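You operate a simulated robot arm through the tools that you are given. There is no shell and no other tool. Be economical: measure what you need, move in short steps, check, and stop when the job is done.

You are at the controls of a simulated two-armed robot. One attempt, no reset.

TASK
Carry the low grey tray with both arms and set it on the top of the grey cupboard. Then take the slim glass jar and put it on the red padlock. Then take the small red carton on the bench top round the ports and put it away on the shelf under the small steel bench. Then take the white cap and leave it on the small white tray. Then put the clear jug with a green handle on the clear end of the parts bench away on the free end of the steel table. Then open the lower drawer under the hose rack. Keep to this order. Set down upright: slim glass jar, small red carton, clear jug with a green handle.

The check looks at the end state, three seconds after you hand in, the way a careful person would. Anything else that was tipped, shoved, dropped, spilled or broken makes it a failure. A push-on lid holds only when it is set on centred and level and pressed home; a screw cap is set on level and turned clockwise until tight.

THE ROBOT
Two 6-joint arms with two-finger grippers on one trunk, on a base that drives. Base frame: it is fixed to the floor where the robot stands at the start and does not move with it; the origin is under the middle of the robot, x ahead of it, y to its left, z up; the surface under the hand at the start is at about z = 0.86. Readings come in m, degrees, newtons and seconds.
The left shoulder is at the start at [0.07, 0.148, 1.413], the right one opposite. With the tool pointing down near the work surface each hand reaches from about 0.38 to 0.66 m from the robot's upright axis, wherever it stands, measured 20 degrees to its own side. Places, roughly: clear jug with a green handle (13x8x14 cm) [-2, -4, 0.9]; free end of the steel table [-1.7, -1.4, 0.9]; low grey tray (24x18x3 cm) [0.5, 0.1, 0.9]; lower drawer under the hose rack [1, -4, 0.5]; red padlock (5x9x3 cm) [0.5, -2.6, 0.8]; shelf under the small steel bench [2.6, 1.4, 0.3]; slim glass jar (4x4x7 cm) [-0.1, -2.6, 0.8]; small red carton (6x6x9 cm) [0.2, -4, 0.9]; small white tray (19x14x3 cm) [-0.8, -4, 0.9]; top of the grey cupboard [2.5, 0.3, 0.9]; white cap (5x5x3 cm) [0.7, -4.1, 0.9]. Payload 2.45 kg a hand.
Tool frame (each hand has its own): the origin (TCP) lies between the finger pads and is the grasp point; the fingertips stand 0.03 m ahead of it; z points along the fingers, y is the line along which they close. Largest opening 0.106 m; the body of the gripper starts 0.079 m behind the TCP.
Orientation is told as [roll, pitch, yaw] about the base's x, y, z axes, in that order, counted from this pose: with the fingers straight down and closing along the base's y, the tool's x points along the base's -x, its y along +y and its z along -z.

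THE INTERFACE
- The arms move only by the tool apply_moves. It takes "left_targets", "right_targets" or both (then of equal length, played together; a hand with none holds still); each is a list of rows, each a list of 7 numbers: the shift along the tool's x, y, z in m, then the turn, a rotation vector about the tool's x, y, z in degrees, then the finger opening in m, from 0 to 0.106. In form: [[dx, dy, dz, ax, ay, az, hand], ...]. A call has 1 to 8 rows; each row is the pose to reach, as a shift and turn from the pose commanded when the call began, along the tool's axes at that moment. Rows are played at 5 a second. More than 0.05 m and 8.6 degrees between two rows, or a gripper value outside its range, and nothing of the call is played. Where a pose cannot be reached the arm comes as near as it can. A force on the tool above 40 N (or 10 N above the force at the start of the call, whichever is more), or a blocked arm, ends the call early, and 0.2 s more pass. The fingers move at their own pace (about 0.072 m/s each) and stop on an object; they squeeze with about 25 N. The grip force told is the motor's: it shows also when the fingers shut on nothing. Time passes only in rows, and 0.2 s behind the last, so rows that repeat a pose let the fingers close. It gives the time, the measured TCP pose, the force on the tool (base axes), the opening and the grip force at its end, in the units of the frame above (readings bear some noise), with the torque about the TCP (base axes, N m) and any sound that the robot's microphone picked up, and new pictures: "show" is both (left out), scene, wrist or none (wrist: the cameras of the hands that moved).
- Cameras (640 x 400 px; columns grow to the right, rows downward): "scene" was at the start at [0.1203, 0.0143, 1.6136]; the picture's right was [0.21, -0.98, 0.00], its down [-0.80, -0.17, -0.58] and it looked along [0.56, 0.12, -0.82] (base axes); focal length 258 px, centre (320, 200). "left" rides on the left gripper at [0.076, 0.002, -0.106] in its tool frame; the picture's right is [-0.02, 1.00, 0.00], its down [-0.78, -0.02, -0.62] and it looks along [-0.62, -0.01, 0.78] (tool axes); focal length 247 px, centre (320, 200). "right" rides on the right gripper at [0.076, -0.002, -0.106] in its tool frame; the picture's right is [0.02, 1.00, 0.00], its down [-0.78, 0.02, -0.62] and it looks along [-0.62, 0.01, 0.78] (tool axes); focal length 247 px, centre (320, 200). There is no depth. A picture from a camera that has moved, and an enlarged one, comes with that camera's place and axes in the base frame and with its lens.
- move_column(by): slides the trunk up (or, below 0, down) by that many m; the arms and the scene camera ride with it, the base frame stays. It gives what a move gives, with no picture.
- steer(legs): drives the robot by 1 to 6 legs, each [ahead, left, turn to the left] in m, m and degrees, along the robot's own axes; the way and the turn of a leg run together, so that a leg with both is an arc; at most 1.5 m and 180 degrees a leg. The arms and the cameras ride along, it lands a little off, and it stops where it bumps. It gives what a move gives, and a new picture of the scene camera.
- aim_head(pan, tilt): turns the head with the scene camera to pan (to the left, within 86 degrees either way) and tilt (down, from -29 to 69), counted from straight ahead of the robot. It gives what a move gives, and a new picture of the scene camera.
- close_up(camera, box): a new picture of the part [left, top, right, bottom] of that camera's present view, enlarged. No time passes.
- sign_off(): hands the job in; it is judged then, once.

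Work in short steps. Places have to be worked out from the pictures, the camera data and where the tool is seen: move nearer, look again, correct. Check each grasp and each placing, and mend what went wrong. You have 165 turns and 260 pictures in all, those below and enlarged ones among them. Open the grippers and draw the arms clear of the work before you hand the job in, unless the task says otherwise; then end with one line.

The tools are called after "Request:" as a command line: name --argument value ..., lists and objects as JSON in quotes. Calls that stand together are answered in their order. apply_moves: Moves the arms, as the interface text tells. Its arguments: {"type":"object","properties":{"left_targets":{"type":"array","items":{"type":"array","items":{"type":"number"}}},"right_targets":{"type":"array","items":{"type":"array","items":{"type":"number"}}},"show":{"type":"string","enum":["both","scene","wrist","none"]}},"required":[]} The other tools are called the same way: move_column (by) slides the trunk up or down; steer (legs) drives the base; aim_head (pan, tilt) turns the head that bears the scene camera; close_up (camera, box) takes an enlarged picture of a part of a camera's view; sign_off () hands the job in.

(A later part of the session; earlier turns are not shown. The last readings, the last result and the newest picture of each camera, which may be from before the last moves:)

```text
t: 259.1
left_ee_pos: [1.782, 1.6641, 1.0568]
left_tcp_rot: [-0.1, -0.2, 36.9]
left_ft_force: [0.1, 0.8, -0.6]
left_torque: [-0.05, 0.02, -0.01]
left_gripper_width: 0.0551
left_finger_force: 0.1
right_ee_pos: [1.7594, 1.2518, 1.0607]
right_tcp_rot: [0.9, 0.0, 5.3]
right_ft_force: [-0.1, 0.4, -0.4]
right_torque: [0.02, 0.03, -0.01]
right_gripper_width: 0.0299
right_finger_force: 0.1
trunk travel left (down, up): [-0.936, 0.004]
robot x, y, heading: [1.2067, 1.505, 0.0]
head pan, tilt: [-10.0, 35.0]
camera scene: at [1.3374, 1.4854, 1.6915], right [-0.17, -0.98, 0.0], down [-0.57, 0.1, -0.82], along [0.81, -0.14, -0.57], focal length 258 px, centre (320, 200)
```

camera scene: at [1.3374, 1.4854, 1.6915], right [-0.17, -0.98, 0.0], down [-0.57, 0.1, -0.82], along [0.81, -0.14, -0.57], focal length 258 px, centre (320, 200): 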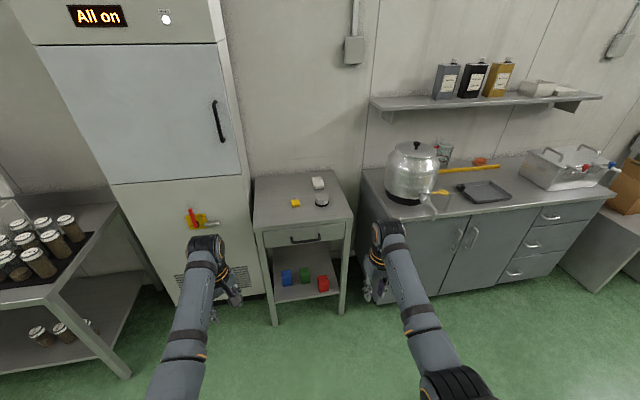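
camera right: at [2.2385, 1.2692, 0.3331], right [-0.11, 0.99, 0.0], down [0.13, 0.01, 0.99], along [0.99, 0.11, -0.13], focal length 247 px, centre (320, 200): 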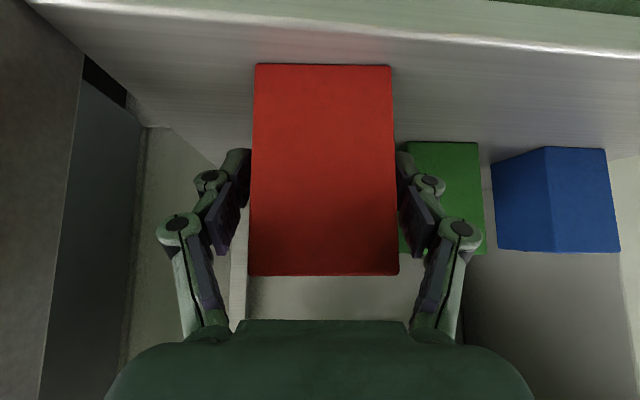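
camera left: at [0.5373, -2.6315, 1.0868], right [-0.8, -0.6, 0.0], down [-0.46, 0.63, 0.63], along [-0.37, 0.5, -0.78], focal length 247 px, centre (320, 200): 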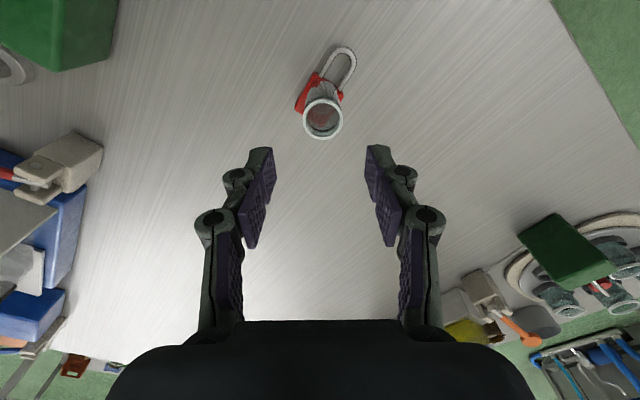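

The right arm is compact again. I'll unwind the left wrist yaw and drive back south down the aisle.

Request:
apply_moves --left_targets '[[0, 0, 0, 0, 0, 8, 0.055], [0, 0, 0, 0, 0, 16, 0.055], [0, 0, 0, 0, 0, 24, 0.055], [0, 0, 0, 0, 0, 31, 0.055], [0, 0, 0, 0, 0, 37, 0.055]]' --show "none"

Request:
aim_head --pan 0 --tilt 40

Request:
steer --legs '[[0.33, 0, 0], [0, 0, -90], [1.5, 0, 0], [1.5, 0, 0], [0.9, 0, 0]]'

```text
t: 260.3
left_ee_pos: [1.7821, 1.6648, 1.0556]
left_tcp_rot: [0.2, -0.3, -0.1]
left_ft_force: [0.8, -0.3, 0.5]
left_torque: [-0.01, 0.0, 0.01]
left_gripper_width: 0.0551
left_finger_force: 0.1
right_ee_pos: [1.7586, 1.2523, 1.061]
right_tcp_rot: [0.9, -0.1, 5.4]
right_ft_force: [-0.7, -0.8, 0.5]
right_torque: [0.01, 0.02, 0.0]
right_gripper_width: 0.0299
right_finger_force: 0.0
trunk travel left (down, up): [-0.936, 0.004]
robot x, y, heading: [1.2028, 1.5021, -0.2]
head pan, tilt: [-10.0, 35.0]
```

```text
t: 261.0
left_ee_pos: [1.782, 1.6644, 1.0572]
left_tcp_rot: [0.2, -0.2, 0.2]
left_ft_force: [0.3, 0.3, -0.4]
left_torque: [0.0, 0.01, 0.0]
left_gripper_width: 0.0551
left_finger_force: 0.0
right_ee_pos: [1.7591, 1.2528, 1.0599]
right_tcp_rot: [0.9, 0.0, 5.3]
right_ft_force: [0.5, 0.7, -1.1]
right_torque: [0.01, -0.01, 0.0]
right_gripper_width: 0.0298
right_finger_force: 0.1
trunk travel left (down, up): [-0.936, 0.004]
robot x, y, heading: [1.1997, 1.501, -0.2]
head pan, tilt: [0.0, 40.0]
camera scene: at [1.3355, 1.5007, 1.684], right [0.0, -1.0, 0.0], down [-0.64, 0.0, -0.77], along [0.77, 0.0, -0.64], focal length 258 px, centre (320, 200)
```

scene: 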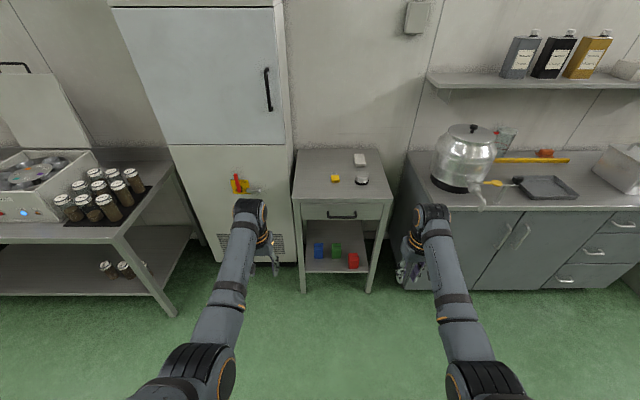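

```text
t: 285.7
left_ee_pos: [1.7066, -3.0577, 1.0567]
left_tcp_rot: [0.1, -0.2, -90.0]
left_ft_force: [0.3, 0.4, 0.2]
left_torque: [-0.04, 0.01, 0.0]
left_gripper_width: 0.055
left_finger_force: 0.0
right_ee_pos: [1.2963, -3.035, 1.0609]
right_tcp_rot: [0.9, -0.1, -84.8]
right_ft_force: [-0.1, -0.1, 0.6]
right_torque: [0.01, 0.01, -0.01]
right_gripper_width: 0.0301
right_finger_force: 0.1
trunk travel left (down, up): [-0.936, 0.004]
robot x, y, heading: [1.5451, -2.4813, -90.0]
head pan, tilt: [0.0, 40.0]
camera scene: at [1.5434, -2.6133, 1.6841], right [-1.0, 0.0, 0.0], down [0.0, 0.64, -0.77], along [0.0, -0.77, -0.64], focal length 258 px, centre (320, 200)
```

scene: 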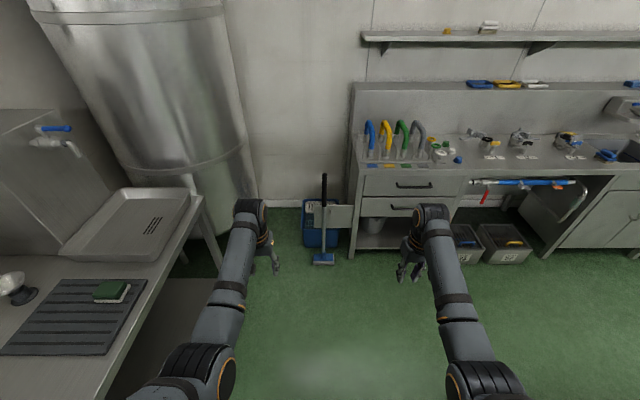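

I'll move to y≈-3.18 and slide right to the cap's position.

Request:
steer --legs '[[0.7, 0, 0], [0, -1.02, 0]]'

Request:
aim_head --pan 0 --tilt 45

Request:
close_up --camera "scene" --box '[160, 120, 352, 240]'

```text
t: 294.5
left_ee_pos: [0.7082, -3.7822, 1.057]
left_tcp_rot: [0.0, -0.1, -89.4]
left_ft_force: [-0.6, 0.5, 0.1]
left_torque: [-0.01, 0.04, -0.01]
left_gripper_width: 0.0552
left_finger_force: 0.0
right_ee_pos: [0.2954, -3.7624, 1.0608]
right_tcp_rot: [0.9, 0.0, -84.2]
right_ft_force: [-0.3, 0.4, -0.1]
right_torque: [-0.02, 0.0, 0.04]
right_gripper_width: 0.0299
right_finger_force: 0.1
trunk travel left (down, up): [-0.936, 0.004]
robot x, y, heading: [0.5398, -3.2046, -89.7]
head pan, tilt: [0.0, 40.0]
camera scene: at [0.5403, -3.3388, 1.684], right [-1.0, -0.01, 0.0], down [-0.01, 0.64, -0.77], along [0.01, -0.77, -0.64], focal length 258 px, centre (320, 200)
```

scene: 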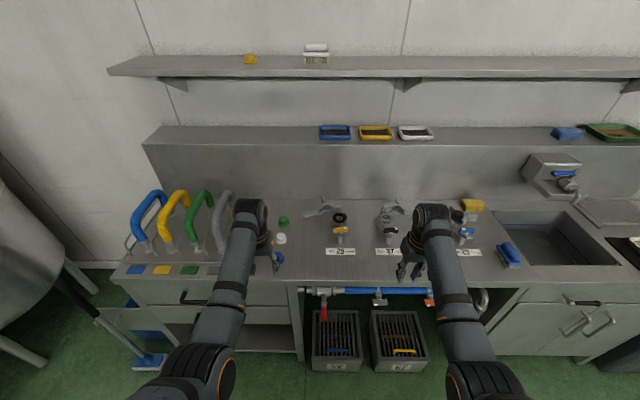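

```text
t: 295.1
left_ee_pos: [0.7068, -3.7813, 1.0565]
left_tcp_rot: [0.2, -0.2, -89.5]
left_ft_force: [0.2, 0.5, -0.8]
left_torque: [-0.02, 0.01, -0.01]
left_gripper_width: 0.055
left_finger_force: 0.0
right_ee_pos: [0.2947, -3.7624, 1.0611]
right_tcp_rot: [0.9, -0.1, -84.2]
right_ft_force: [-0.7, -0.1, 1.1]
right_torque: [-0.04, 0.01, 0.02]
right_gripper_width: 0.0301
right_finger_force: 0.1
trunk travel left (down, up): [-0.936, 0.004]
robot x, y, heading: [0.5396, -3.2012, -89.7]
head pan, tilt: [0.0, 45.0]
camera scene: at [0.5394, -3.3351, 1.6767], right [-1.0, -0.01, 0.0], down [-0.01, 0.71, -0.71], along [0.01, -0.71, -0.71], focal length 258 px, centre (320, 200)
```

scene: 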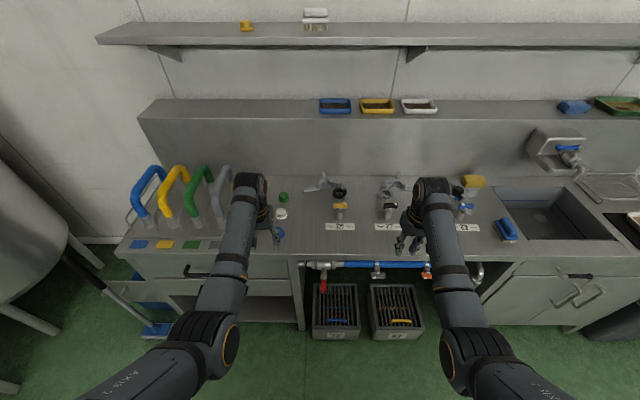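

```text
3.33 times, centred on (256, 180) of scene
camera zoom: at [0.5394, -3.3351, 1.6767], right [-1.0, -0.01, 0.0], down [-0.01, 0.71, -0.71], along [0.01, -0.71, -0.71], focal length 862 px, centre (533, 267)
```

zoom: 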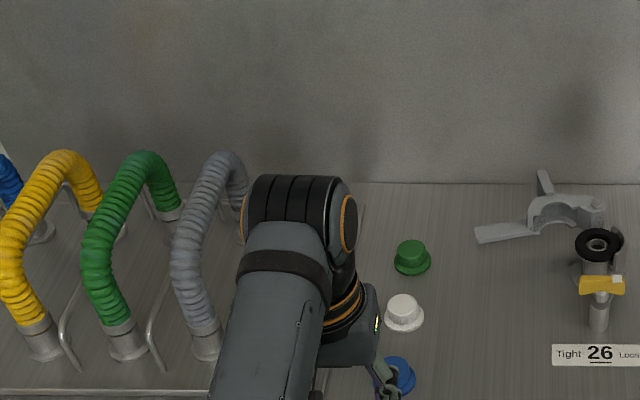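

The white cap is at about (0.703, -4.050), between a green and a blue cap spaced along y, so closing along x is clear. I'll drive ahead 0.25 m to bring the left hand above it.

Request:
steer --legs '[[0.25, 0, 0]]'

Request:
close_up --camera "left" --box '[0, 0, 640, 400]'

```text
t: 297.0
left_ee_pos: [0.708, -4.0322, 1.0576]
left_tcp_rot: [0.2, -0.2, -89.5]
left_ft_force: [0.3, 0.0, 0.4]
left_torque: [-0.02, 0.0, 0.0]
left_gripper_width: 0.055
left_finger_force: 0.1
right_ee_pos: [0.294, -4.0111, 1.0609]
right_tcp_rot: [0.8, -0.2, -84.2]
right_ft_force: [0.4, -0.6, 0.7]
right_torque: [0.0, 0.0, 0.01]
right_gripper_width: 0.0301
right_finger_force: 0.0
trunk travel left (down, up): [-0.936, 0.004]
robot x, y, heading: [0.5413, -3.4557, -89.8]
head pan, tilt: [0.0, 45.0]
camera scene: at [0.5408, -3.5839, 1.677], right [-1.0, -0.01, 0.0], down [0.0, 0.71, -0.71], along [0.0, -0.71, -0.71], focal length 258 px, centre (320, 200)
```

scene: 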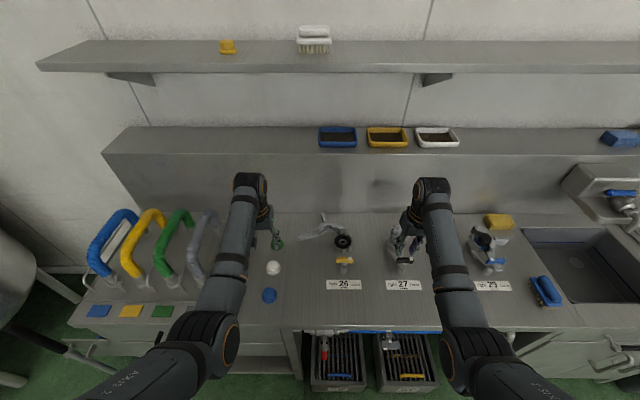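

```text
1.00 times, centred on (320, 200) of left (not enlarged: the box is as wide or as high as the picture)
camera zoom: at [0.7089, -3.9559, 1.1635], right [1.0, -0.01, 0.0], down [-0.01, -0.78, 0.63], along [-0.01, -0.63, -0.78], focal length 247 px, centre (320, 200)
```

zoom: 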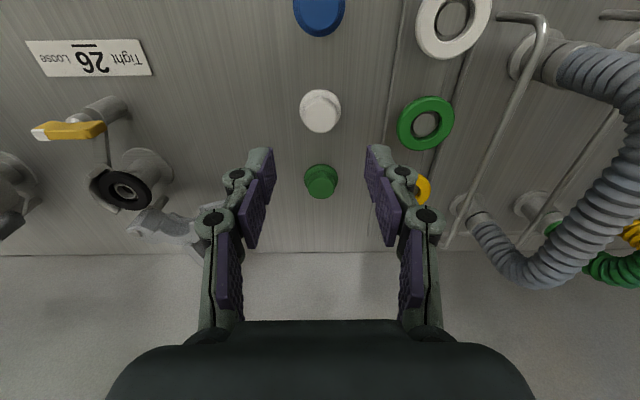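

The cap is confirmed at (0.707, -4.053). I'll nudge 3 cm ahead for reach, then descend with the left hand.

Request:
steer --legs '[[0.03, 0, 0]]'

Request:
apply_moves --left_targets '[[0, 0, 0.035, 0, 0, 0, 0.075], [0, 0, 0.07, 0, 0, 0, 0.075], [0, 0, 0.1, 0, 0, 0, 0.075], [0, 0, 0.1, 0, 0, 0, 0.075]]' --show "wrist"

```text
t: 297.8
left_ee_pos: [0.7081, -4.0577, 1.0607]
left_tcp_rot: [0.2, -0.6, -89.5]
left_ft_force: [0.6, 1.8, 0.4]
left_torque: [-0.08, -0.01, -0.01]
left_gripper_width: 0.055
left_finger_force: 0.1
right_ee_pos: [0.2955, -4.039, 1.0641]
right_tcp_rot: [0.7, -0.4, -84.2]
right_ft_force: [-0.1, 1.2, 1.4]
right_torque: [-0.07, 0.0, 0.01]
right_gripper_width: 0.03
right_finger_force: 0.1
trunk travel left (down, up): [-0.936, 0.004]
robot x, y, heading: [0.5395, -3.4887, -89.7]
head pan, tilt: [0.0, 45.0]
camera scene: at [0.5409, -3.6082, 1.6775], right [-1.0, -0.01, 0.0], down [0.0, 0.7, -0.71], along [0.0, -0.71, -0.7], focal length 258 px, centre (320, 200)
```

scene: 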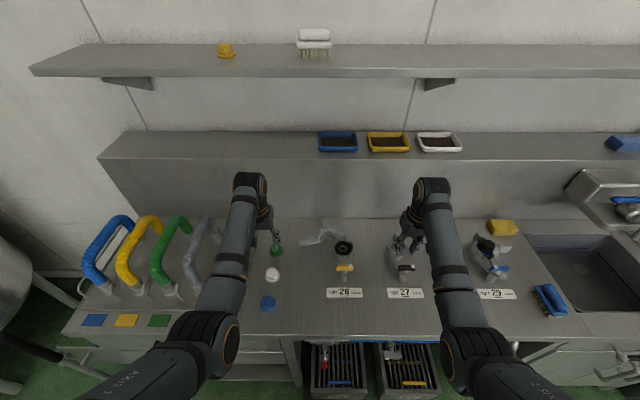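

```text
t: 298.8
left_ee_pos: [0.7088, -4.0647, 0.9571]
left_tcp_rot: [0.3, -0.1, -89.5]
left_ft_force: [0.3, -0.9, 0.1]
left_torque: [0.05, 0.02, 0.0]
left_gripper_width: 0.0752
left_finger_force: 0.0
right_ee_pos: [0.2956, -4.0453, 1.0592]
right_tcp_rot: [0.8, -0.1, -84.2]
right_ft_force: [-1.1, -0.1, 0.1]
right_torque: [0.04, 0.01, -0.03]
right_gripper_width: 0.0299
right_finger_force: 0.0
trunk travel left (down, up): [-0.936, 0.004]
robot x, y, heading: [0.5414, -3.4854, -89.7]
head pan, tilt: [0.0, 45.0]
camera left: at [0.7102, -3.9893, 1.0632], right [1.0, -0.01, 0.0], down [-0.01, -0.78, 0.62], along [-0.01, -0.62, -0.78], focal length 247 px, centre (320, 200)
```

left: 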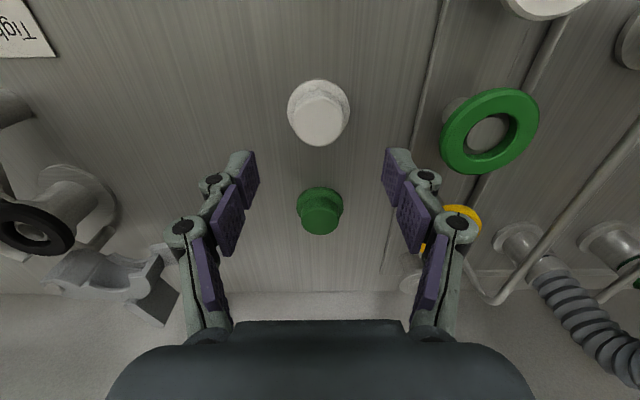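

The cap is at y≈-4.057. I'll shift 8 mm back, lower to z≈0.890 and close.

Request:
apply_moves --left_targets '[[0.008, 0, 0.02, 0, 0, 0, 0.075], [0.008, 0, 0.04, 0, 0, 0, 0.075], [0.008, 0, 0.055, 0, 0, 0, 0.075], [0.008, 0, 0.066, 0, 0, 0, 0.075], [0.008, 0, 0.066, 0, 0, 0, 0.075]]' --show "wrist"

```text
t: 300.0
left_ee_pos: [0.7091, -4.0572, 0.891]
left_tcp_rot: [0.2, -0.1, -89.4]
left_ft_force: [-0.6, 0.6, 0.0]
left_torque: [-0.02, -0.01, 0.04]
left_gripper_width: 0.0751
left_finger_force: 0.0
right_ee_pos: [0.296, -4.0441, 1.061]
right_tcp_rot: [1.0, -0.1, -84.3]
right_ft_force: [-0.2, -0.2, -0.9]
right_torque: [0.0, -0.01, 0.0]
right_gripper_width: 0.03
right_finger_force: 0.1
trunk travel left (down, up): [-0.936, 0.004]
robot x, y, heading: [0.5379, -3.4836, -89.5]
head pan, tilt: [0.0, 45.0]
camera left: at [0.7105, -3.9814, 0.9974], right [1.0, -0.01, 0.0], down [-0.01, -0.78, 0.62], along [-0.01, -0.62, -0.78], focal length 247 px, centre (320, 200)
```

left: 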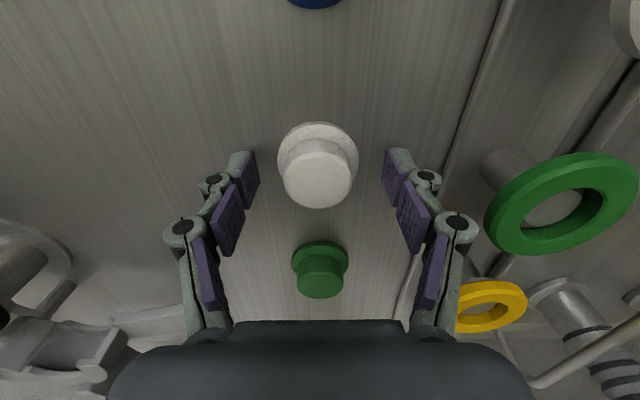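

The cap is well centred, so I'll close and lift.

Request:
apply_moves --left_targets '[[0, 0, 0, 0, 0, 0, 0.05], [0, 0, 0, 0, 0, 0, 0.02], [0, 0, 0, 0, 0, 0, 0.0], [0, 0, 0, 0, 0, 0, 0.0]]' --show "none"

Request:
apply_moves --left_targets '[[0, 0, -0.02, 0, 0, 0, 0], [0, 0, -0.05, 0, 0, 0, 0], [0, 0, -0.09, 0, 0, 0, 0], [0, 0, -0.13, 0, 0, 0, 0]]' --show "wrist"

```text
t: 301.0
left_ee_pos: [0.7091, -4.0583, 0.8919]
left_tcp_rot: [0.2, -0.2, -89.4]
left_ft_force: [0.5, -0.2, 2.4]
left_torque: [0.01, -0.07, 0.02]
left_gripper_width: 0.0484
left_finger_force: 25.5
right_ee_pos: [0.2957, -4.0438, 1.0605]
right_tcp_rot: [0.9, -0.2, -84.1]
right_ft_force: [0.1, 0.5, 0.0]
right_torque: [0.03, -0.05, -0.01]
right_gripper_width: 0.0299
right_finger_force: 0.0
trunk travel left (down, up): [-0.936, 0.004]
robot x, y, heading: [0.5395, -3.4824, -89.5]
head pan, tilt: [0.0, 45.0]
```

```text
t: 302.0
left_ee_pos: [0.7102, -4.0562, 1.022]
left_tcp_rot: [0.2, -0.1, -89.5]
left_ft_force: [0.1, -0.2, -0.5]
left_torque: [0.0, -0.02, 0.03]
left_gripper_width: 0.0483
left_finger_force: 24.9
right_ee_pos: [0.2963, -4.0437, 1.0617]
right_tcp_rot: [1.0, -0.1, -84.3]
right_ft_force: [-0.9, 0.0, 0.2]
right_torque: [-0.03, -0.01, 0.0]
right_gripper_width: 0.0297
right_finger_force: 0.1
trunk travel left (down, up): [-0.936, 0.004]
robot x, y, heading: [0.5424, -3.486, -89.7]
head pan, tilt: [0.0, 45.0]
camera left: at [0.7104, -3.9805, 1.1273], right [1.0, -0.01, 0.0], down [-0.01, -0.78, 0.62], along [-0.01, -0.62, -0.78], focal length 247 px, centre (320, 200)
```

left: 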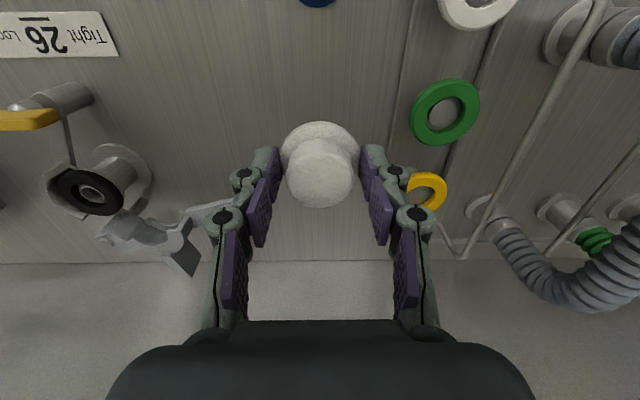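

The cap is held level. I'll back off the counter and slide right toward the white tray.

Request:
steer --legs '[[-0.27, 0, 0], [0, -0.75, 0], [0, -0.76, 0]]'

Request:
close_up --camera "left" --box '[0, 0, 640, 400]'

```text
t: 311.3
left_ee_pos: [-0.7993, -3.7997, 1.0214]
left_tcp_rot: [0.0, -0.2, -88.9]
left_ft_force: [-0.7, -0.5, 0.3]
left_torque: [-0.01, 0.01, -0.01]
left_gripper_width: 0.0379
left_finger_force: 24.7
right_ee_pos: [-1.213, -3.7901, 1.0597]
right_tcp_rot: [0.8, 0.0, -83.6]
right_ft_force: [0.5, 0.5, 0.2]
right_torque: [0.02, 0.03, 0.01]
right_gripper_width: 0.0301
right_finger_force: 0.0
trunk travel left (down, up): [-0.936, 0.004]
robot x, y, heading: [-0.9729, -3.2232, -88.9]
head pan, tilt: [0.0, 45.0]
camera scene: at [-0.9726, -3.3596, 1.6767], right [-1.0, -0.02, 0.0], down [-0.01, 0.71, -0.71], along [0.01, -0.71, -0.71], focal length 258 px, centre (320, 200)
```

scene: 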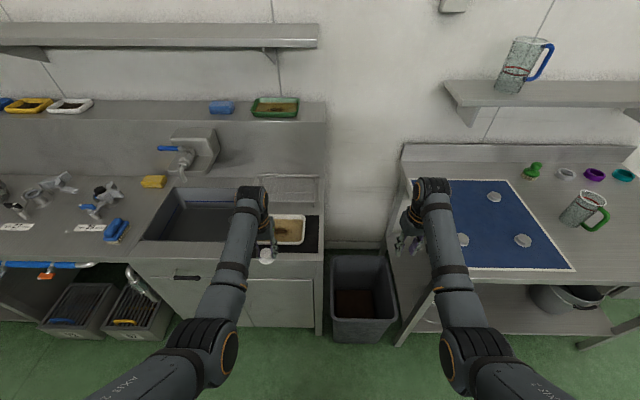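

```text
1.00 times, centred on (320, 200) of left (not enlarged: the box is as wide or as high as the picture)
camera zoom: at [-0.7996, -3.7219, 1.1267], right [1.0, 0.0, 0.0], down [0.0, -0.78, 0.62], along [0.0, -0.62, -0.78], focal length 247 px, centre (320, 200)
```

zoom: 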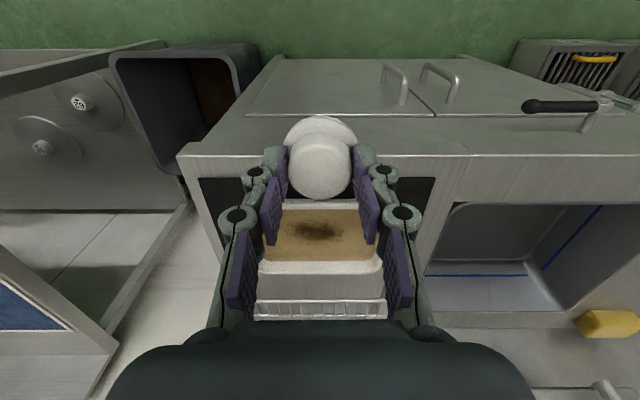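

The cap slid to a narrower hold (38 mm) but is still held. The white tray centre is at about (-0.805, -4.0). I'll drive ahead 0.2 m to put the cap over it.

Request:
steer --legs '[[0.2, 0, 0]]'

Request:
close_up --camera "left" --box '[0, 0, 640, 400]'

Request:
close_up --camera "scene" --box '[220, 200, 348, 280]'

```text
t: 312.9
left_ee_pos: [-0.7975, -3.9939, 1.0232]
left_tcp_rot: [0.2, -0.3, -89.0]
left_ft_force: [0.5, 0.0, 0.0]
left_torque: [-0.01, 0.01, 0.04]
left_gripper_width: 0.0378
left_finger_force: 25.3
right_ee_pos: [-1.2112, -3.9864, 1.0619]
right_tcp_rot: [0.9, -0.3, -83.6]
right_ft_force: [-0.1, 0.4, 0.3]
right_torque: [-0.03, 0.0, -0.02]
right_gripper_width: 0.0299
right_finger_force: 0.1
trunk travel left (down, up): [-0.936, 0.004]
robot x, y, heading: [-0.9711, -3.4318, -88.9]
head pan, tilt: [0.0, 45.0]
camera scene: at [-0.9705, -3.555, 1.6772], right [-1.0, -0.02, 0.0], down [-0.01, 0.71, -0.71], along [0.01, -0.71, -0.71], focal length 258 px, centre (320, 200)
```

scene: 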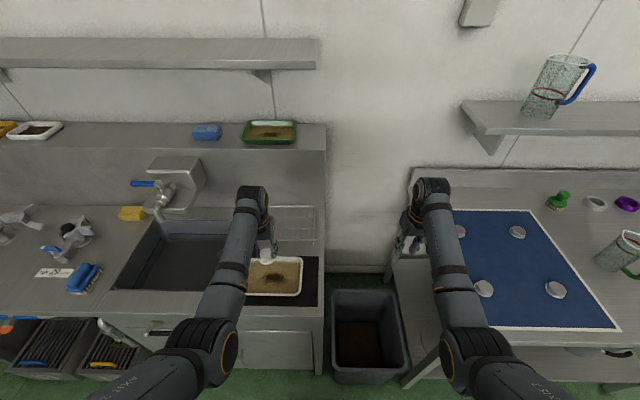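

```text
1.00 times, centred on (320, 200) of left (not enlarged: the box is as wide or as high as the picture)
camera zoom: at [-0.7971, -3.9191, 1.1284], right [1.0, 0.0, 0.0], down [0.0, -0.78, 0.63], along [0.0, -0.63, -0.78], focal length 247 px, centre (320, 200)
```

zoom: 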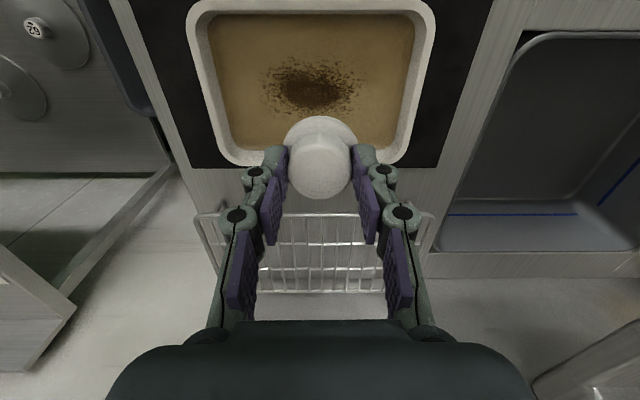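

```text
5.00 times, centred on (284, 240) of scene
camera zoom: at [-0.9705, -3.555, 1.6772], right [-1.0, -0.02, 0.0], down [-0.01, 0.71, -0.71], along [0.01, -0.71, -0.71], focal length 1292 px, centre (500, 0)
```

zoom: 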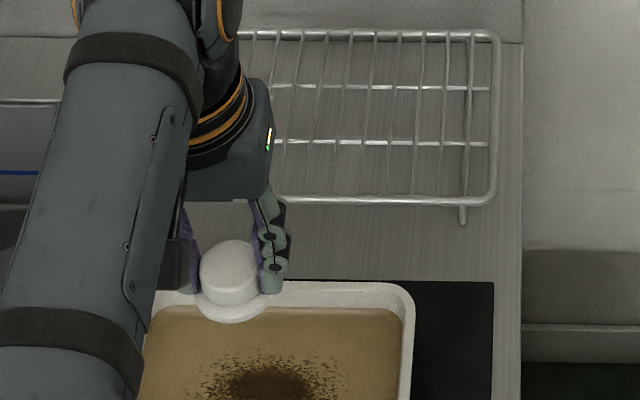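

The tray's centre is at about (-0.802, -3.98). I'll shift back 1 cm and lower the cap, watching for contact.

Request:
apply_moves --left_targets '[[0.012, 0, 0.03, 0, 0, 0, 0], [0.012, 0, 0.06, 0, 0, 0, 0], [0.012, 0, 0.085, 0, 0, 0, 0], [0.012, 0, 0.095, 0, 0, 0, 0], [0.012, 0, 0.1, 0, 0, 0, 0]]' --show "wrist"

```text
t: 314.1
left_ee_pos: [-0.7959, -3.9852, 0.921]
left_tcp_rot: [0.3, -0.2, -88.9]
left_ft_force: [0.4, 0.3, -0.1]
left_torque: [0.04, -0.02, 0.02]
left_gripper_width: 0.0376
left_finger_force: 24.9
right_ee_pos: [-1.2106, -3.989, 1.0612]
right_tcp_rot: [0.9, -0.1, -83.7]
right_ft_force: [0.1, 0.0, 0.3]
right_torque: [-0.02, -0.03, 0.01]
right_gripper_width: 0.0299
right_finger_force: 0.1
trunk travel left (down, up): [-0.936, 0.004]
robot x, y, heading: [-0.9701, -3.427, -88.9]
head pan, tilt: [0.0, 45.0]
camera left: at [-0.7972, -3.9092, 1.0264], right [1.0, 0.0, 0.0], down [0.0, -0.78, 0.62], along [0.0, -0.62, -0.78], focal length 247 px, centre (320, 200)
```

left: 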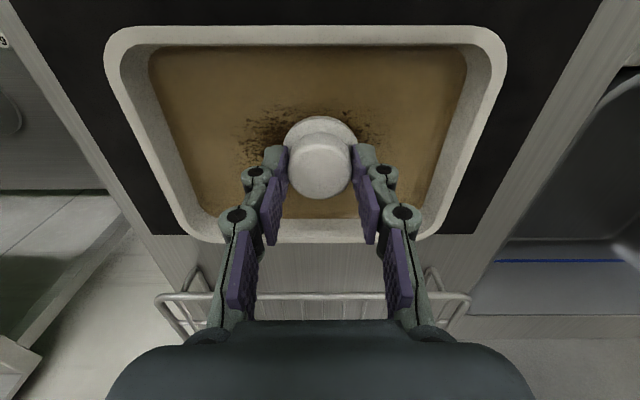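

Inside the tray and well centred. I'll take fine steps down to contact.

Request:
apply_moves --left_targets '[[0, 0, 0.004, 0, 0, 0, 0], [0, 0, 0.008, 0, 0, 0, 0], [0, 0, 0.012, 0, 0, 0, 0], [0, 0, 0.016, 0, 0, 0, 0]]' --show "none"

```text
t: 315.1
left_ee_pos: [-0.7976, -3.9883, 0.9093]
left_tcp_rot: [0.2, -0.8, -88.9]
left_ft_force: [1.8, -1.7, 23.0]
left_torque: [0.04, -0.07, 0.01]
left_gripper_width: 0.0378
left_finger_force: 25.4
right_ee_pos: [-1.211, -3.9857, 1.0622]
right_tcp_rot: [1.0, -0.4, -83.5]
right_ft_force: [-0.5, -0.2, 0.4]
right_torque: [0.0, 0.01, -0.01]
right_gripper_width: 0.0299
right_finger_force: 0.1
trunk travel left (down, up): [-0.936, 0.004]
robot x, y, heading: [-0.9709, -3.4275, -89.0]
head pan, tilt: [0.0, 45.0]
```

Contact at 23 N. I'll relieve, open and rise.

Request:
apply_moves --left_targets '[[0, 0, -0.004, 0, 0, 0, 0], [0, 0, -0.004, 0, 0, 0, 0.03], [0, 0, -0.004, 0, 0, 0, 0.05], [0, 0, -0.004, 0, 0, 0, 0.07], [0, 0, -0.004, 0, 0, 0, 0.07]]' --show "none"

Request:
apply_moves --left_targets '[[0, 0, -0.03, 0, 0, 0, 0.07], [0, 0, -0.06, 0, 0, 0, 0.07], [0, 0, -0.1, 0, 0, 0, 0.07], [0, 0, -0.14, 0, 0, 0, 0.07]]' --show "both"

```text
t: 316.3
left_ee_pos: [-0.7964, -3.9851, 0.9095]
left_tcp_rot: [0.2, -0.1, -88.9]
left_ft_force: [0.1, -0.4, 0.8]
left_torque: [0.02, -0.02, -0.01]
left_gripper_width: 0.0701
left_finger_force: 0.1
right_ee_pos: [-1.2102, -3.9875, 1.0606]
right_tcp_rot: [0.9, -0.1, -83.6]
right_ft_force: [-0.3, 0.0, 0.4]
right_torque: [-0.01, 0.04, 0.0]
right_gripper_width: 0.0301
right_finger_force: 0.1
trunk travel left (down, up): [-0.936, 0.004]
robot x, y, heading: [-0.9684, -3.4299, -88.9]
head pan, tilt: [0.0, 45.0]
```

```text
t: 317.3
left_ee_pos: [-0.7987, -3.9847, 1.0503]
left_tcp_rot: [0.2, -0.2, -88.9]
left_ft_force: [-0.7, -0.5, 0.0]
left_torque: [-0.01, 0.02, -0.02]
left_gripper_width: 0.0701
left_finger_force: 0.0
right_ee_pos: [-1.21, -3.989, 1.06]
right_tcp_rot: [0.8, 0.0, -83.6]
right_ft_force: [-0.2, 0.0, 0.3]
right_torque: [0.03, 0.0, -0.01]
right_gripper_width: 0.0299
right_finger_force: 0.1
trunk travel left (down, up): [-0.936, 0.004]
robot x, y, heading: [-0.9754, -3.4253, -89.0]
head pan, tilt: [0.0, 45.0]
camera scene: at [-0.971, -3.5593, 1.6767], right [-1.0, -0.02, 0.0], down [-0.01, 0.71, -0.71], along [0.01, -0.71, -0.71], focal length 258 px, centre (320, 200)
camera left: at [-0.7989, -3.909, 1.1561], right [1.0, 0.0, 0.0], down [0.0, -0.78, 0.62], along [0.0, -0.62, -0.78], focal length 247 px, centre (320, 200)
```

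scene: 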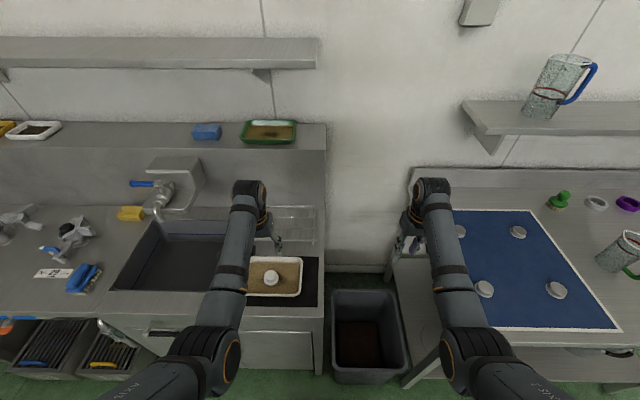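
left: 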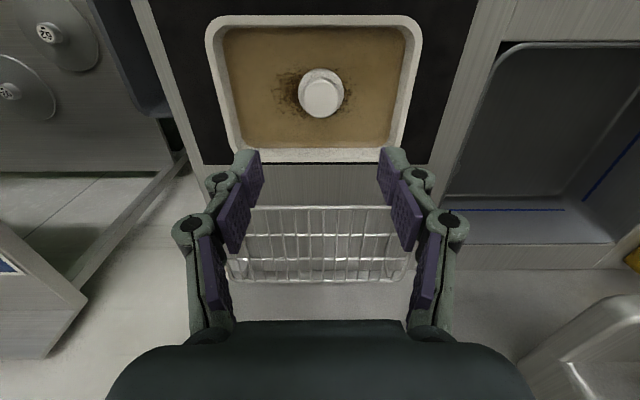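

The cap rests in the tray. Next is the green-handled jug on the parts bench, so I'll back off, slide right and look.

Request:
steer --legs '[[-0.22, 0, 0], [0, -0.6, 0], [0, -0.55, 0]]'

Request:
close_up --camera "scene" --box '[200, 120, 440, 270]'

```text
t: 324.7
left_ee_pos: [-1.9384, -3.7898, 1.0502]
left_tcp_rot: [0.0, -0.2, -88.2]
left_ft_force: [0.1, 0.1, 0.2]
left_torque: [0.03, 0.0, 0.01]
left_gripper_width: 0.0698
left_finger_force: 0.1
right_ee_pos: [-2.3493, -3.7993, 1.061]
right_tcp_rot: [0.8, -0.1, -82.9]
right_ft_force: [-0.3, -0.2, -0.5]
right_torque: [-0.01, -0.01, -0.02]
right_gripper_width: 0.0301
right_finger_force: 0.0
trunk travel left (down, up): [-0.936, 0.004]
robot x, y, heading: [-2.1152, -3.2314, -88.3]
head pan, tilt: [0.0, 45.0]
camera scene: at [-2.1144, -3.3668, 1.6767], right [-1.0, -0.03, 0.0], down [-0.02, 0.71, -0.71], along [0.02, -0.71, -0.71], focal length 258 px, centre (320, 200)
```

scene: 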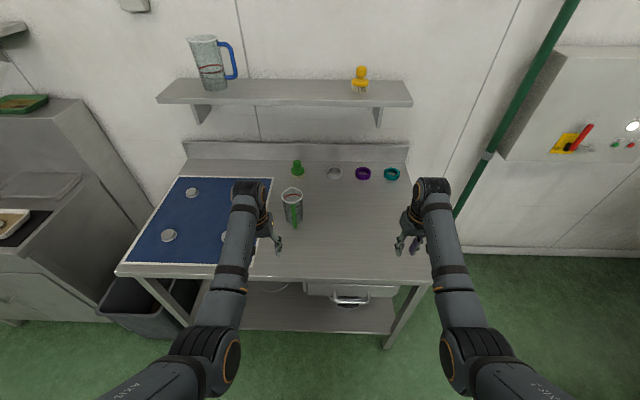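

```text
2.67 times, centred on (320, 195) of scene
camera zoom: at [-2.1144, -3.3668, 1.6767], right [-1.0, -0.03, 0.0], down [-0.02, 0.71, -0.71], along [0.02, -0.71, -0.71], focal length 689 px, centre (320, 213)
```

zoom: 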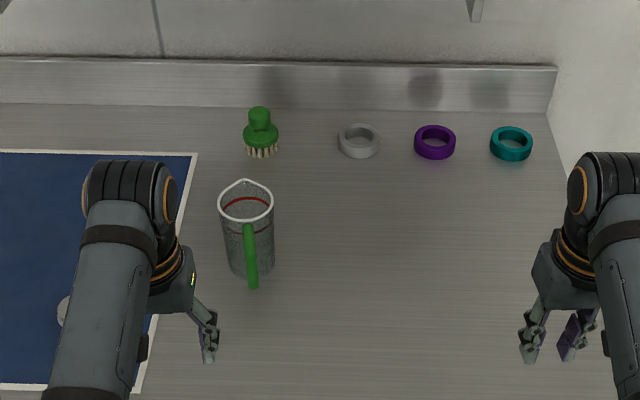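

The jug's rim is at about (-1.988, -4.066, 1.0), with its handle facing me. I'll raise and open the left hand, then drive ahead so it comes above the jug.

Request:
apply_moves --left_targets '[[0, 0, -0.03, 0, 0, 0, 0.09], [0, 0, -0.06, 0, 0, 0, 0.1], [0, 0, -0.08, 0, 0, 0, 0.1]]' --show "none"

Request:
steer --legs '[[0.21, -0.045, -1.5]]'

Request:
close_up --camera "left" --box '[0, 0, 640, 400]'

```text
t: 325.5
left_ee_pos: [-1.9395, -3.7917, 1.1279]
left_tcp_rot: [0.2, -0.2, -88.2]
left_ft_force: [-0.5, 0.6, -0.1]
left_torque: [-0.01, -0.04, 0.01]
left_gripper_width: 0.0999
left_finger_force: 0.1
right_ee_pos: [-2.3511, -3.7996, 1.0612]
right_tcp_rot: [0.9, -0.1, -82.9]
right_ft_force: [0.4, 0.2, 0.0]
right_torque: [-0.01, -0.01, 0.01]
right_gripper_width: 0.0301
right_finger_force: 0.0
trunk travel left (down, up): [-0.936, 0.004]
robot x, y, heading: [-2.1192, -3.2343, -88.4]
head pan, tilt: [0.0, 45.0]
```

```text
t: 327.2
left_ee_pos: [-1.995, -4.0048, 1.1302]
left_tcp_rot: [0.2, -0.5, -89.8]
left_ft_force: [0.8, 0.3, -0.7]
left_torque: [-0.01, 0.01, 0.02]
left_gripper_width: 0.0999
left_finger_force: 0.0
right_ee_pos: [-2.4076, -4.0015, 1.0638]
right_tcp_rot: [0.9, -0.4, -84.5]
right_ft_force: [-0.1, 0.4, 1.0]
right_torque: [-0.03, -0.02, 0.01]
right_gripper_width: 0.0301
right_finger_force: 0.1
trunk travel left (down, up): [-0.936, 0.004]
robot x, y, heading: [-2.1591, -3.4448, -90.0]
head pan, tilt: [0.0, 45.0]
camera scene: at [-2.1601, -3.5741, 1.6771], right [-1.0, 0.0, 0.0], down [0.0, 0.71, -0.71], along [0.0, -0.71, -0.71], focal length 258 px, centre (320, 200)
```

scene: 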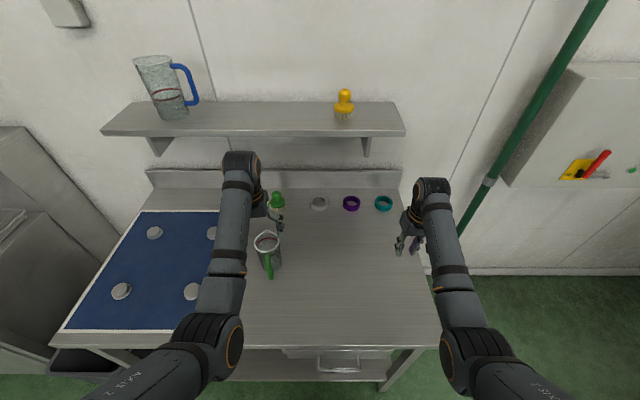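

```text
1.00 times, centred on (320, 200) of left (not enlarged: the box is as wide or as high as the picture)
camera zoom: at [-1.994, -3.9285, 1.2352], right [1.0, -0.02, 0.0], down [-0.02, -0.78, 0.63], along [-0.01, -0.63, -0.78], focal length 247 px, centre (320, 200)
```

zoom: 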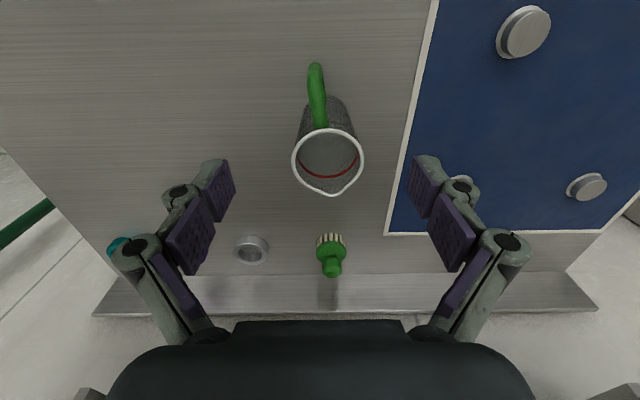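

The jug centre is (-1.987, -4.065) with its rim at z≈0.997. I'll move above it, then down.

Request:
apply_moves --left_targets '[[-0.03, 0.004, 0, 0, 0, 0, 0.106], [-0.06, 0.008, 0.01, 0, 0, 0, 0.106], [-0.06, 0.008, 0.04, 0, 0, 0, 0.106], [-0.06, 0.008, 0.07, 0, 0, 0, 0.106], [-0.06, 0.008, 0.07, 0, 0, 0, 0.106]]' --show "wrist"

```text
t: 328.4
left_ee_pos: [-1.9873, -4.0704, 1.0565]
left_tcp_rot: [0.2, -0.2, -89.9]
left_ft_force: [1.3, 0.5, 0.0]
left_torque: [0.02, 0.0, -0.02]
left_gripper_width: 0.1064
left_finger_force: 0.1
right_ee_pos: [-2.4082, -4.004, 1.0602]
right_tcp_rot: [0.8, 0.0, -84.4]
right_ft_force: [-0.4, -0.6, 0.3]
right_torque: [-0.02, -0.03, 0.05]
right_gripper_width: 0.0299
right_finger_force: 0.0
trunk travel left (down, up): [-0.936, 0.004]
robot x, y, heading: [-2.1629, -3.4456, -89.9]
head pan, tilt: [0.0, 45.0]
camera left: at [-1.9861, -3.9933, 1.1633], right [1.0, -0.02, 0.0], down [-0.02, -0.78, 0.62], along [-0.01, -0.62, -0.78], focal length 247 px, centre (320, 200)
```

left: 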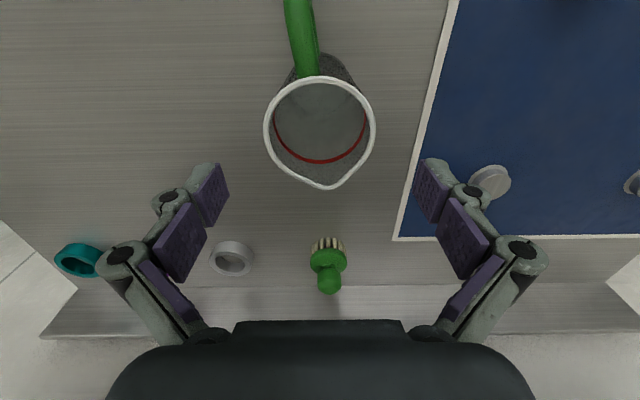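

Request:
apply_moves --left_targets '[[0.006, -0.001, 0.03, 0, 0, 0, 0.106], [0.006, -0.001, 0.06, 0, 0, 0, 0.106], [0.006, -0.001, 0.085, 0, 0, 0, 0.106], [0.006, -0.001, 0.105, 0, 0, 0, 0.106], [0.006, -0.001, 0.105, 0, 0, 0, 0.106]]' --show "wrist"

```text
t: 329.6
left_ee_pos: [-1.9909, -4.0618, 0.9547]
left_tcp_rot: [0.2, -0.2, -89.9]
left_ft_force: [-0.1, 0.5, -0.1]
left_torque: [0.0, 0.02, -0.01]
left_gripper_width: 0.1061
left_finger_force: 0.0
right_ee_pos: [-2.4081, -4.0036, 1.0601]
right_tcp_rot: [0.9, -0.1, -84.4]
right_ft_force: [0.2, -0.2, 0.6]
right_torque: [0.0, -0.03, -0.01]
right_gripper_width: 0.0298
right_finger_force: 0.1
trunk travel left (down, up): [-0.936, 0.004]
robot x, y, heading: [-2.1608, -3.4443, -89.8]
head pan, tilt: [0.0, 45.0]
camera left: at [-1.989, -3.9861, 1.0591], right [1.0, -0.02, 0.0], down [-0.02, -0.78, 0.62], along [-0.01, -0.62, -0.78], focal length 247 px, centre (320, 200)
```

left: 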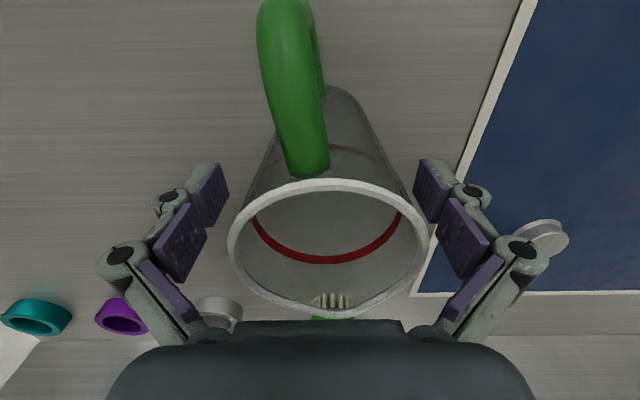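

Straddling nicely, so I'll close on the jug.

Request:
apply_moves --left_targets '[[0, 0, 0, 0, 0, 0, 0.09], [0, 0, 0, 0, 0, 0, 0.07], [0, 0, 0, 0, 0, 0, 0.05], [0, 0, 0, 0, 0, 0, 0.03], [0, 0, 0, 0, 0, 0, 0.03]]' --show "none"

Request:
apply_moves --left_targets '[[0, 0, -0.015, 0, 0, 0, 0.03], [0, 0, -0.035, 0, 0, 0, 0.03], [0, 0, -0.06, 0, 0, 0, 0.03], [0, 0, -0.09, 0, 0, 0, 0.03], [0, 0, -0.12, 0, 0, 0, 0.03]]' --show "both"

```text
t: 330.8
left_ee_pos: [-1.9911, -4.0619, 0.9542]
left_tcp_rot: [0.2, -0.1, -89.8]
left_ft_force: [1.0, -0.9, 0.6]
left_torque: [-0.01, -0.04, -0.01]
left_gripper_width: 0.073
left_finger_force: 24.6
right_ee_pos: [-2.4091, -4.0039, 1.0604]
right_tcp_rot: [0.9, -0.1, -84.6]
right_ft_force: [-0.7, -0.6, -0.4]
right_torque: [0.0, -0.01, 0.01]
right_gripper_width: 0.0301
right_finger_force: 0.0
trunk travel left (down, up): [-0.936, 0.004]
robot x, y, heading: [-2.1605, -3.443, -89.9]
head pan, tilt: [0.0, 45.0]
```

```text
t: 332.0
left_ee_pos: [-1.9903, -4.061, 1.0731]
left_tcp_rot: [0.2, -0.3, -90.0]
left_ft_force: [-0.8, -0.1, -1.0]
left_torque: [-0.04, -0.04, -0.01]
left_gripper_width: 0.0734
left_finger_force: 25.0
right_ee_pos: [-2.4092, -4.004, 1.0607]
right_tcp_rot: [0.9, 0.0, -84.5]
right_ft_force: [0.3, 0.8, 0.2]
right_torque: [-0.03, -0.01, 0.01]
right_gripper_width: 0.0299
right_finger_force: 0.2
trunk travel left (down, up): [-0.936, 0.004]
robot x, y, heading: [-2.1585, -3.4481, -90.1]
head pan, tilt: [0.0, 45.0]
camera scene: at [-2.1614, -3.5784, 1.6767], right [-1.0, 0.0, 0.0], down [0.0, 0.71, -0.71], along [0.0, -0.71, -0.71], focal length 258 px, centre (320, 200)
camera left: at [-1.9889, -3.9848, 1.1794], right [1.0, -0.02, 0.0], down [-0.02, -0.78, 0.62], along [-0.01, -0.62, -0.78], focal length 247 px, centre (320, 200)
```

scene: 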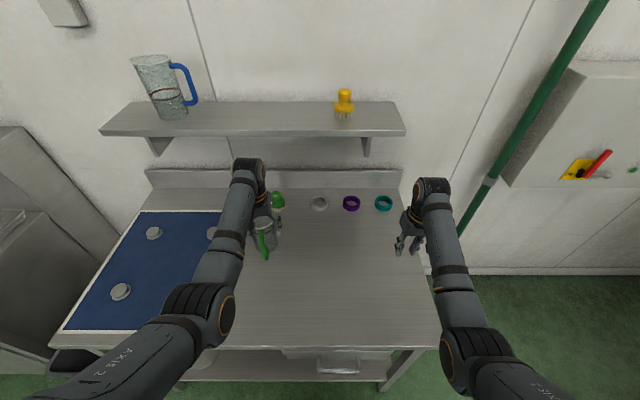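
left: 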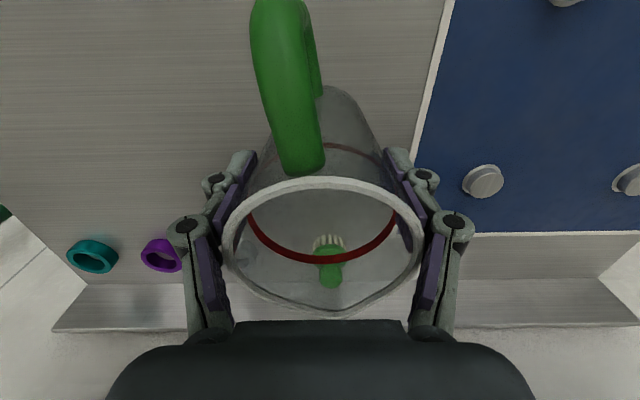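

The jug is lifted (73 mm grip). The steel table runs from about y -2.7 to -1.2 at x -1.42 to -2.05, and its free end is the north one. Keeping my heading, I'll back out, slide left into the gap beside the island and reverse north past the table.

Request:
steer --legs '[[-0.3, 0, 0.1], [0, 1.29, 0]]'

Request:
aim_head --pan -80 --tilt 35

```text
t: 340.0
left_ee_pos: [-0.7266, -3.7515, 1.0734]
left_tcp_rot: [0.2, -0.1, -89.2]
left_ft_force: [0.6, -0.4, -0.1]
left_torque: [-0.03, -0.03, -0.02]
left_gripper_width: 0.0731
left_finger_force: 25.5
right_ee_pos: [-1.1441, -3.6992, 1.0614]
right_tcp_rot: [0.8, -0.2, -83.9]
right_ft_force: [-0.4, -0.4, 0.2]
right_torque: [-0.01, -0.01, -0.01]
right_gripper_width: 0.03
right_finger_force: 0.0
trunk travel left (down, up): [-0.936, 0.004]
robot x, y, heading: [-0.9024, -3.1381, -89.3]
head pan, tilt: [0.0, 45.0]
camera scene: at [-0.9026, -3.2707, 1.6767], right [-1.0, -0.01, 0.0], down [-0.01, 0.71, -0.71], along [0.01, -0.71, -0.71], focal length 258 px, centre (320, 200)
```

scene: 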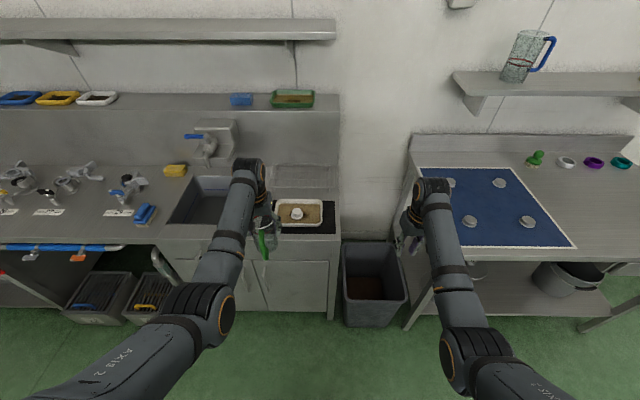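

```text
t: 341.5
left_ee_pos: [-0.7255, -3.751, 1.0727]
left_tcp_rot: [0.2, -0.2, -89.1]
left_ft_force: [-0.2, -0.1, -1.2]
left_torque: [-0.05, -0.01, 0.04]
left_gripper_width: 0.0733
left_finger_force: 24.9
right_ee_pos: [-1.1441, -3.7, 1.0604]
right_tcp_rot: [0.9, -0.2, -83.8]
right_ft_force: [0.1, -1.3, 1.4]
right_torque: [0.01, -0.03, -0.03]
right_gripper_width: 0.03
right_finger_force: 0.0
trunk travel left (down, up): [-0.936, 0.004]
robot x, y, heading: [-0.9042, -3.1385, -89.2]
head pan, tilt: [-80.0, 35.0]
camera scene: at [-0.9892, -3.2058, 1.6915], right [-0.19, 0.98, 0.0], down [0.56, 0.11, -0.82], along [-0.8, -0.15, -0.57], focal length 258 px, centre (320, 200)
```

scene: 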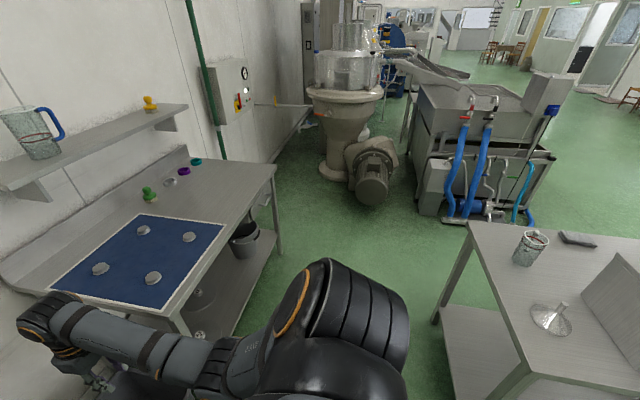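

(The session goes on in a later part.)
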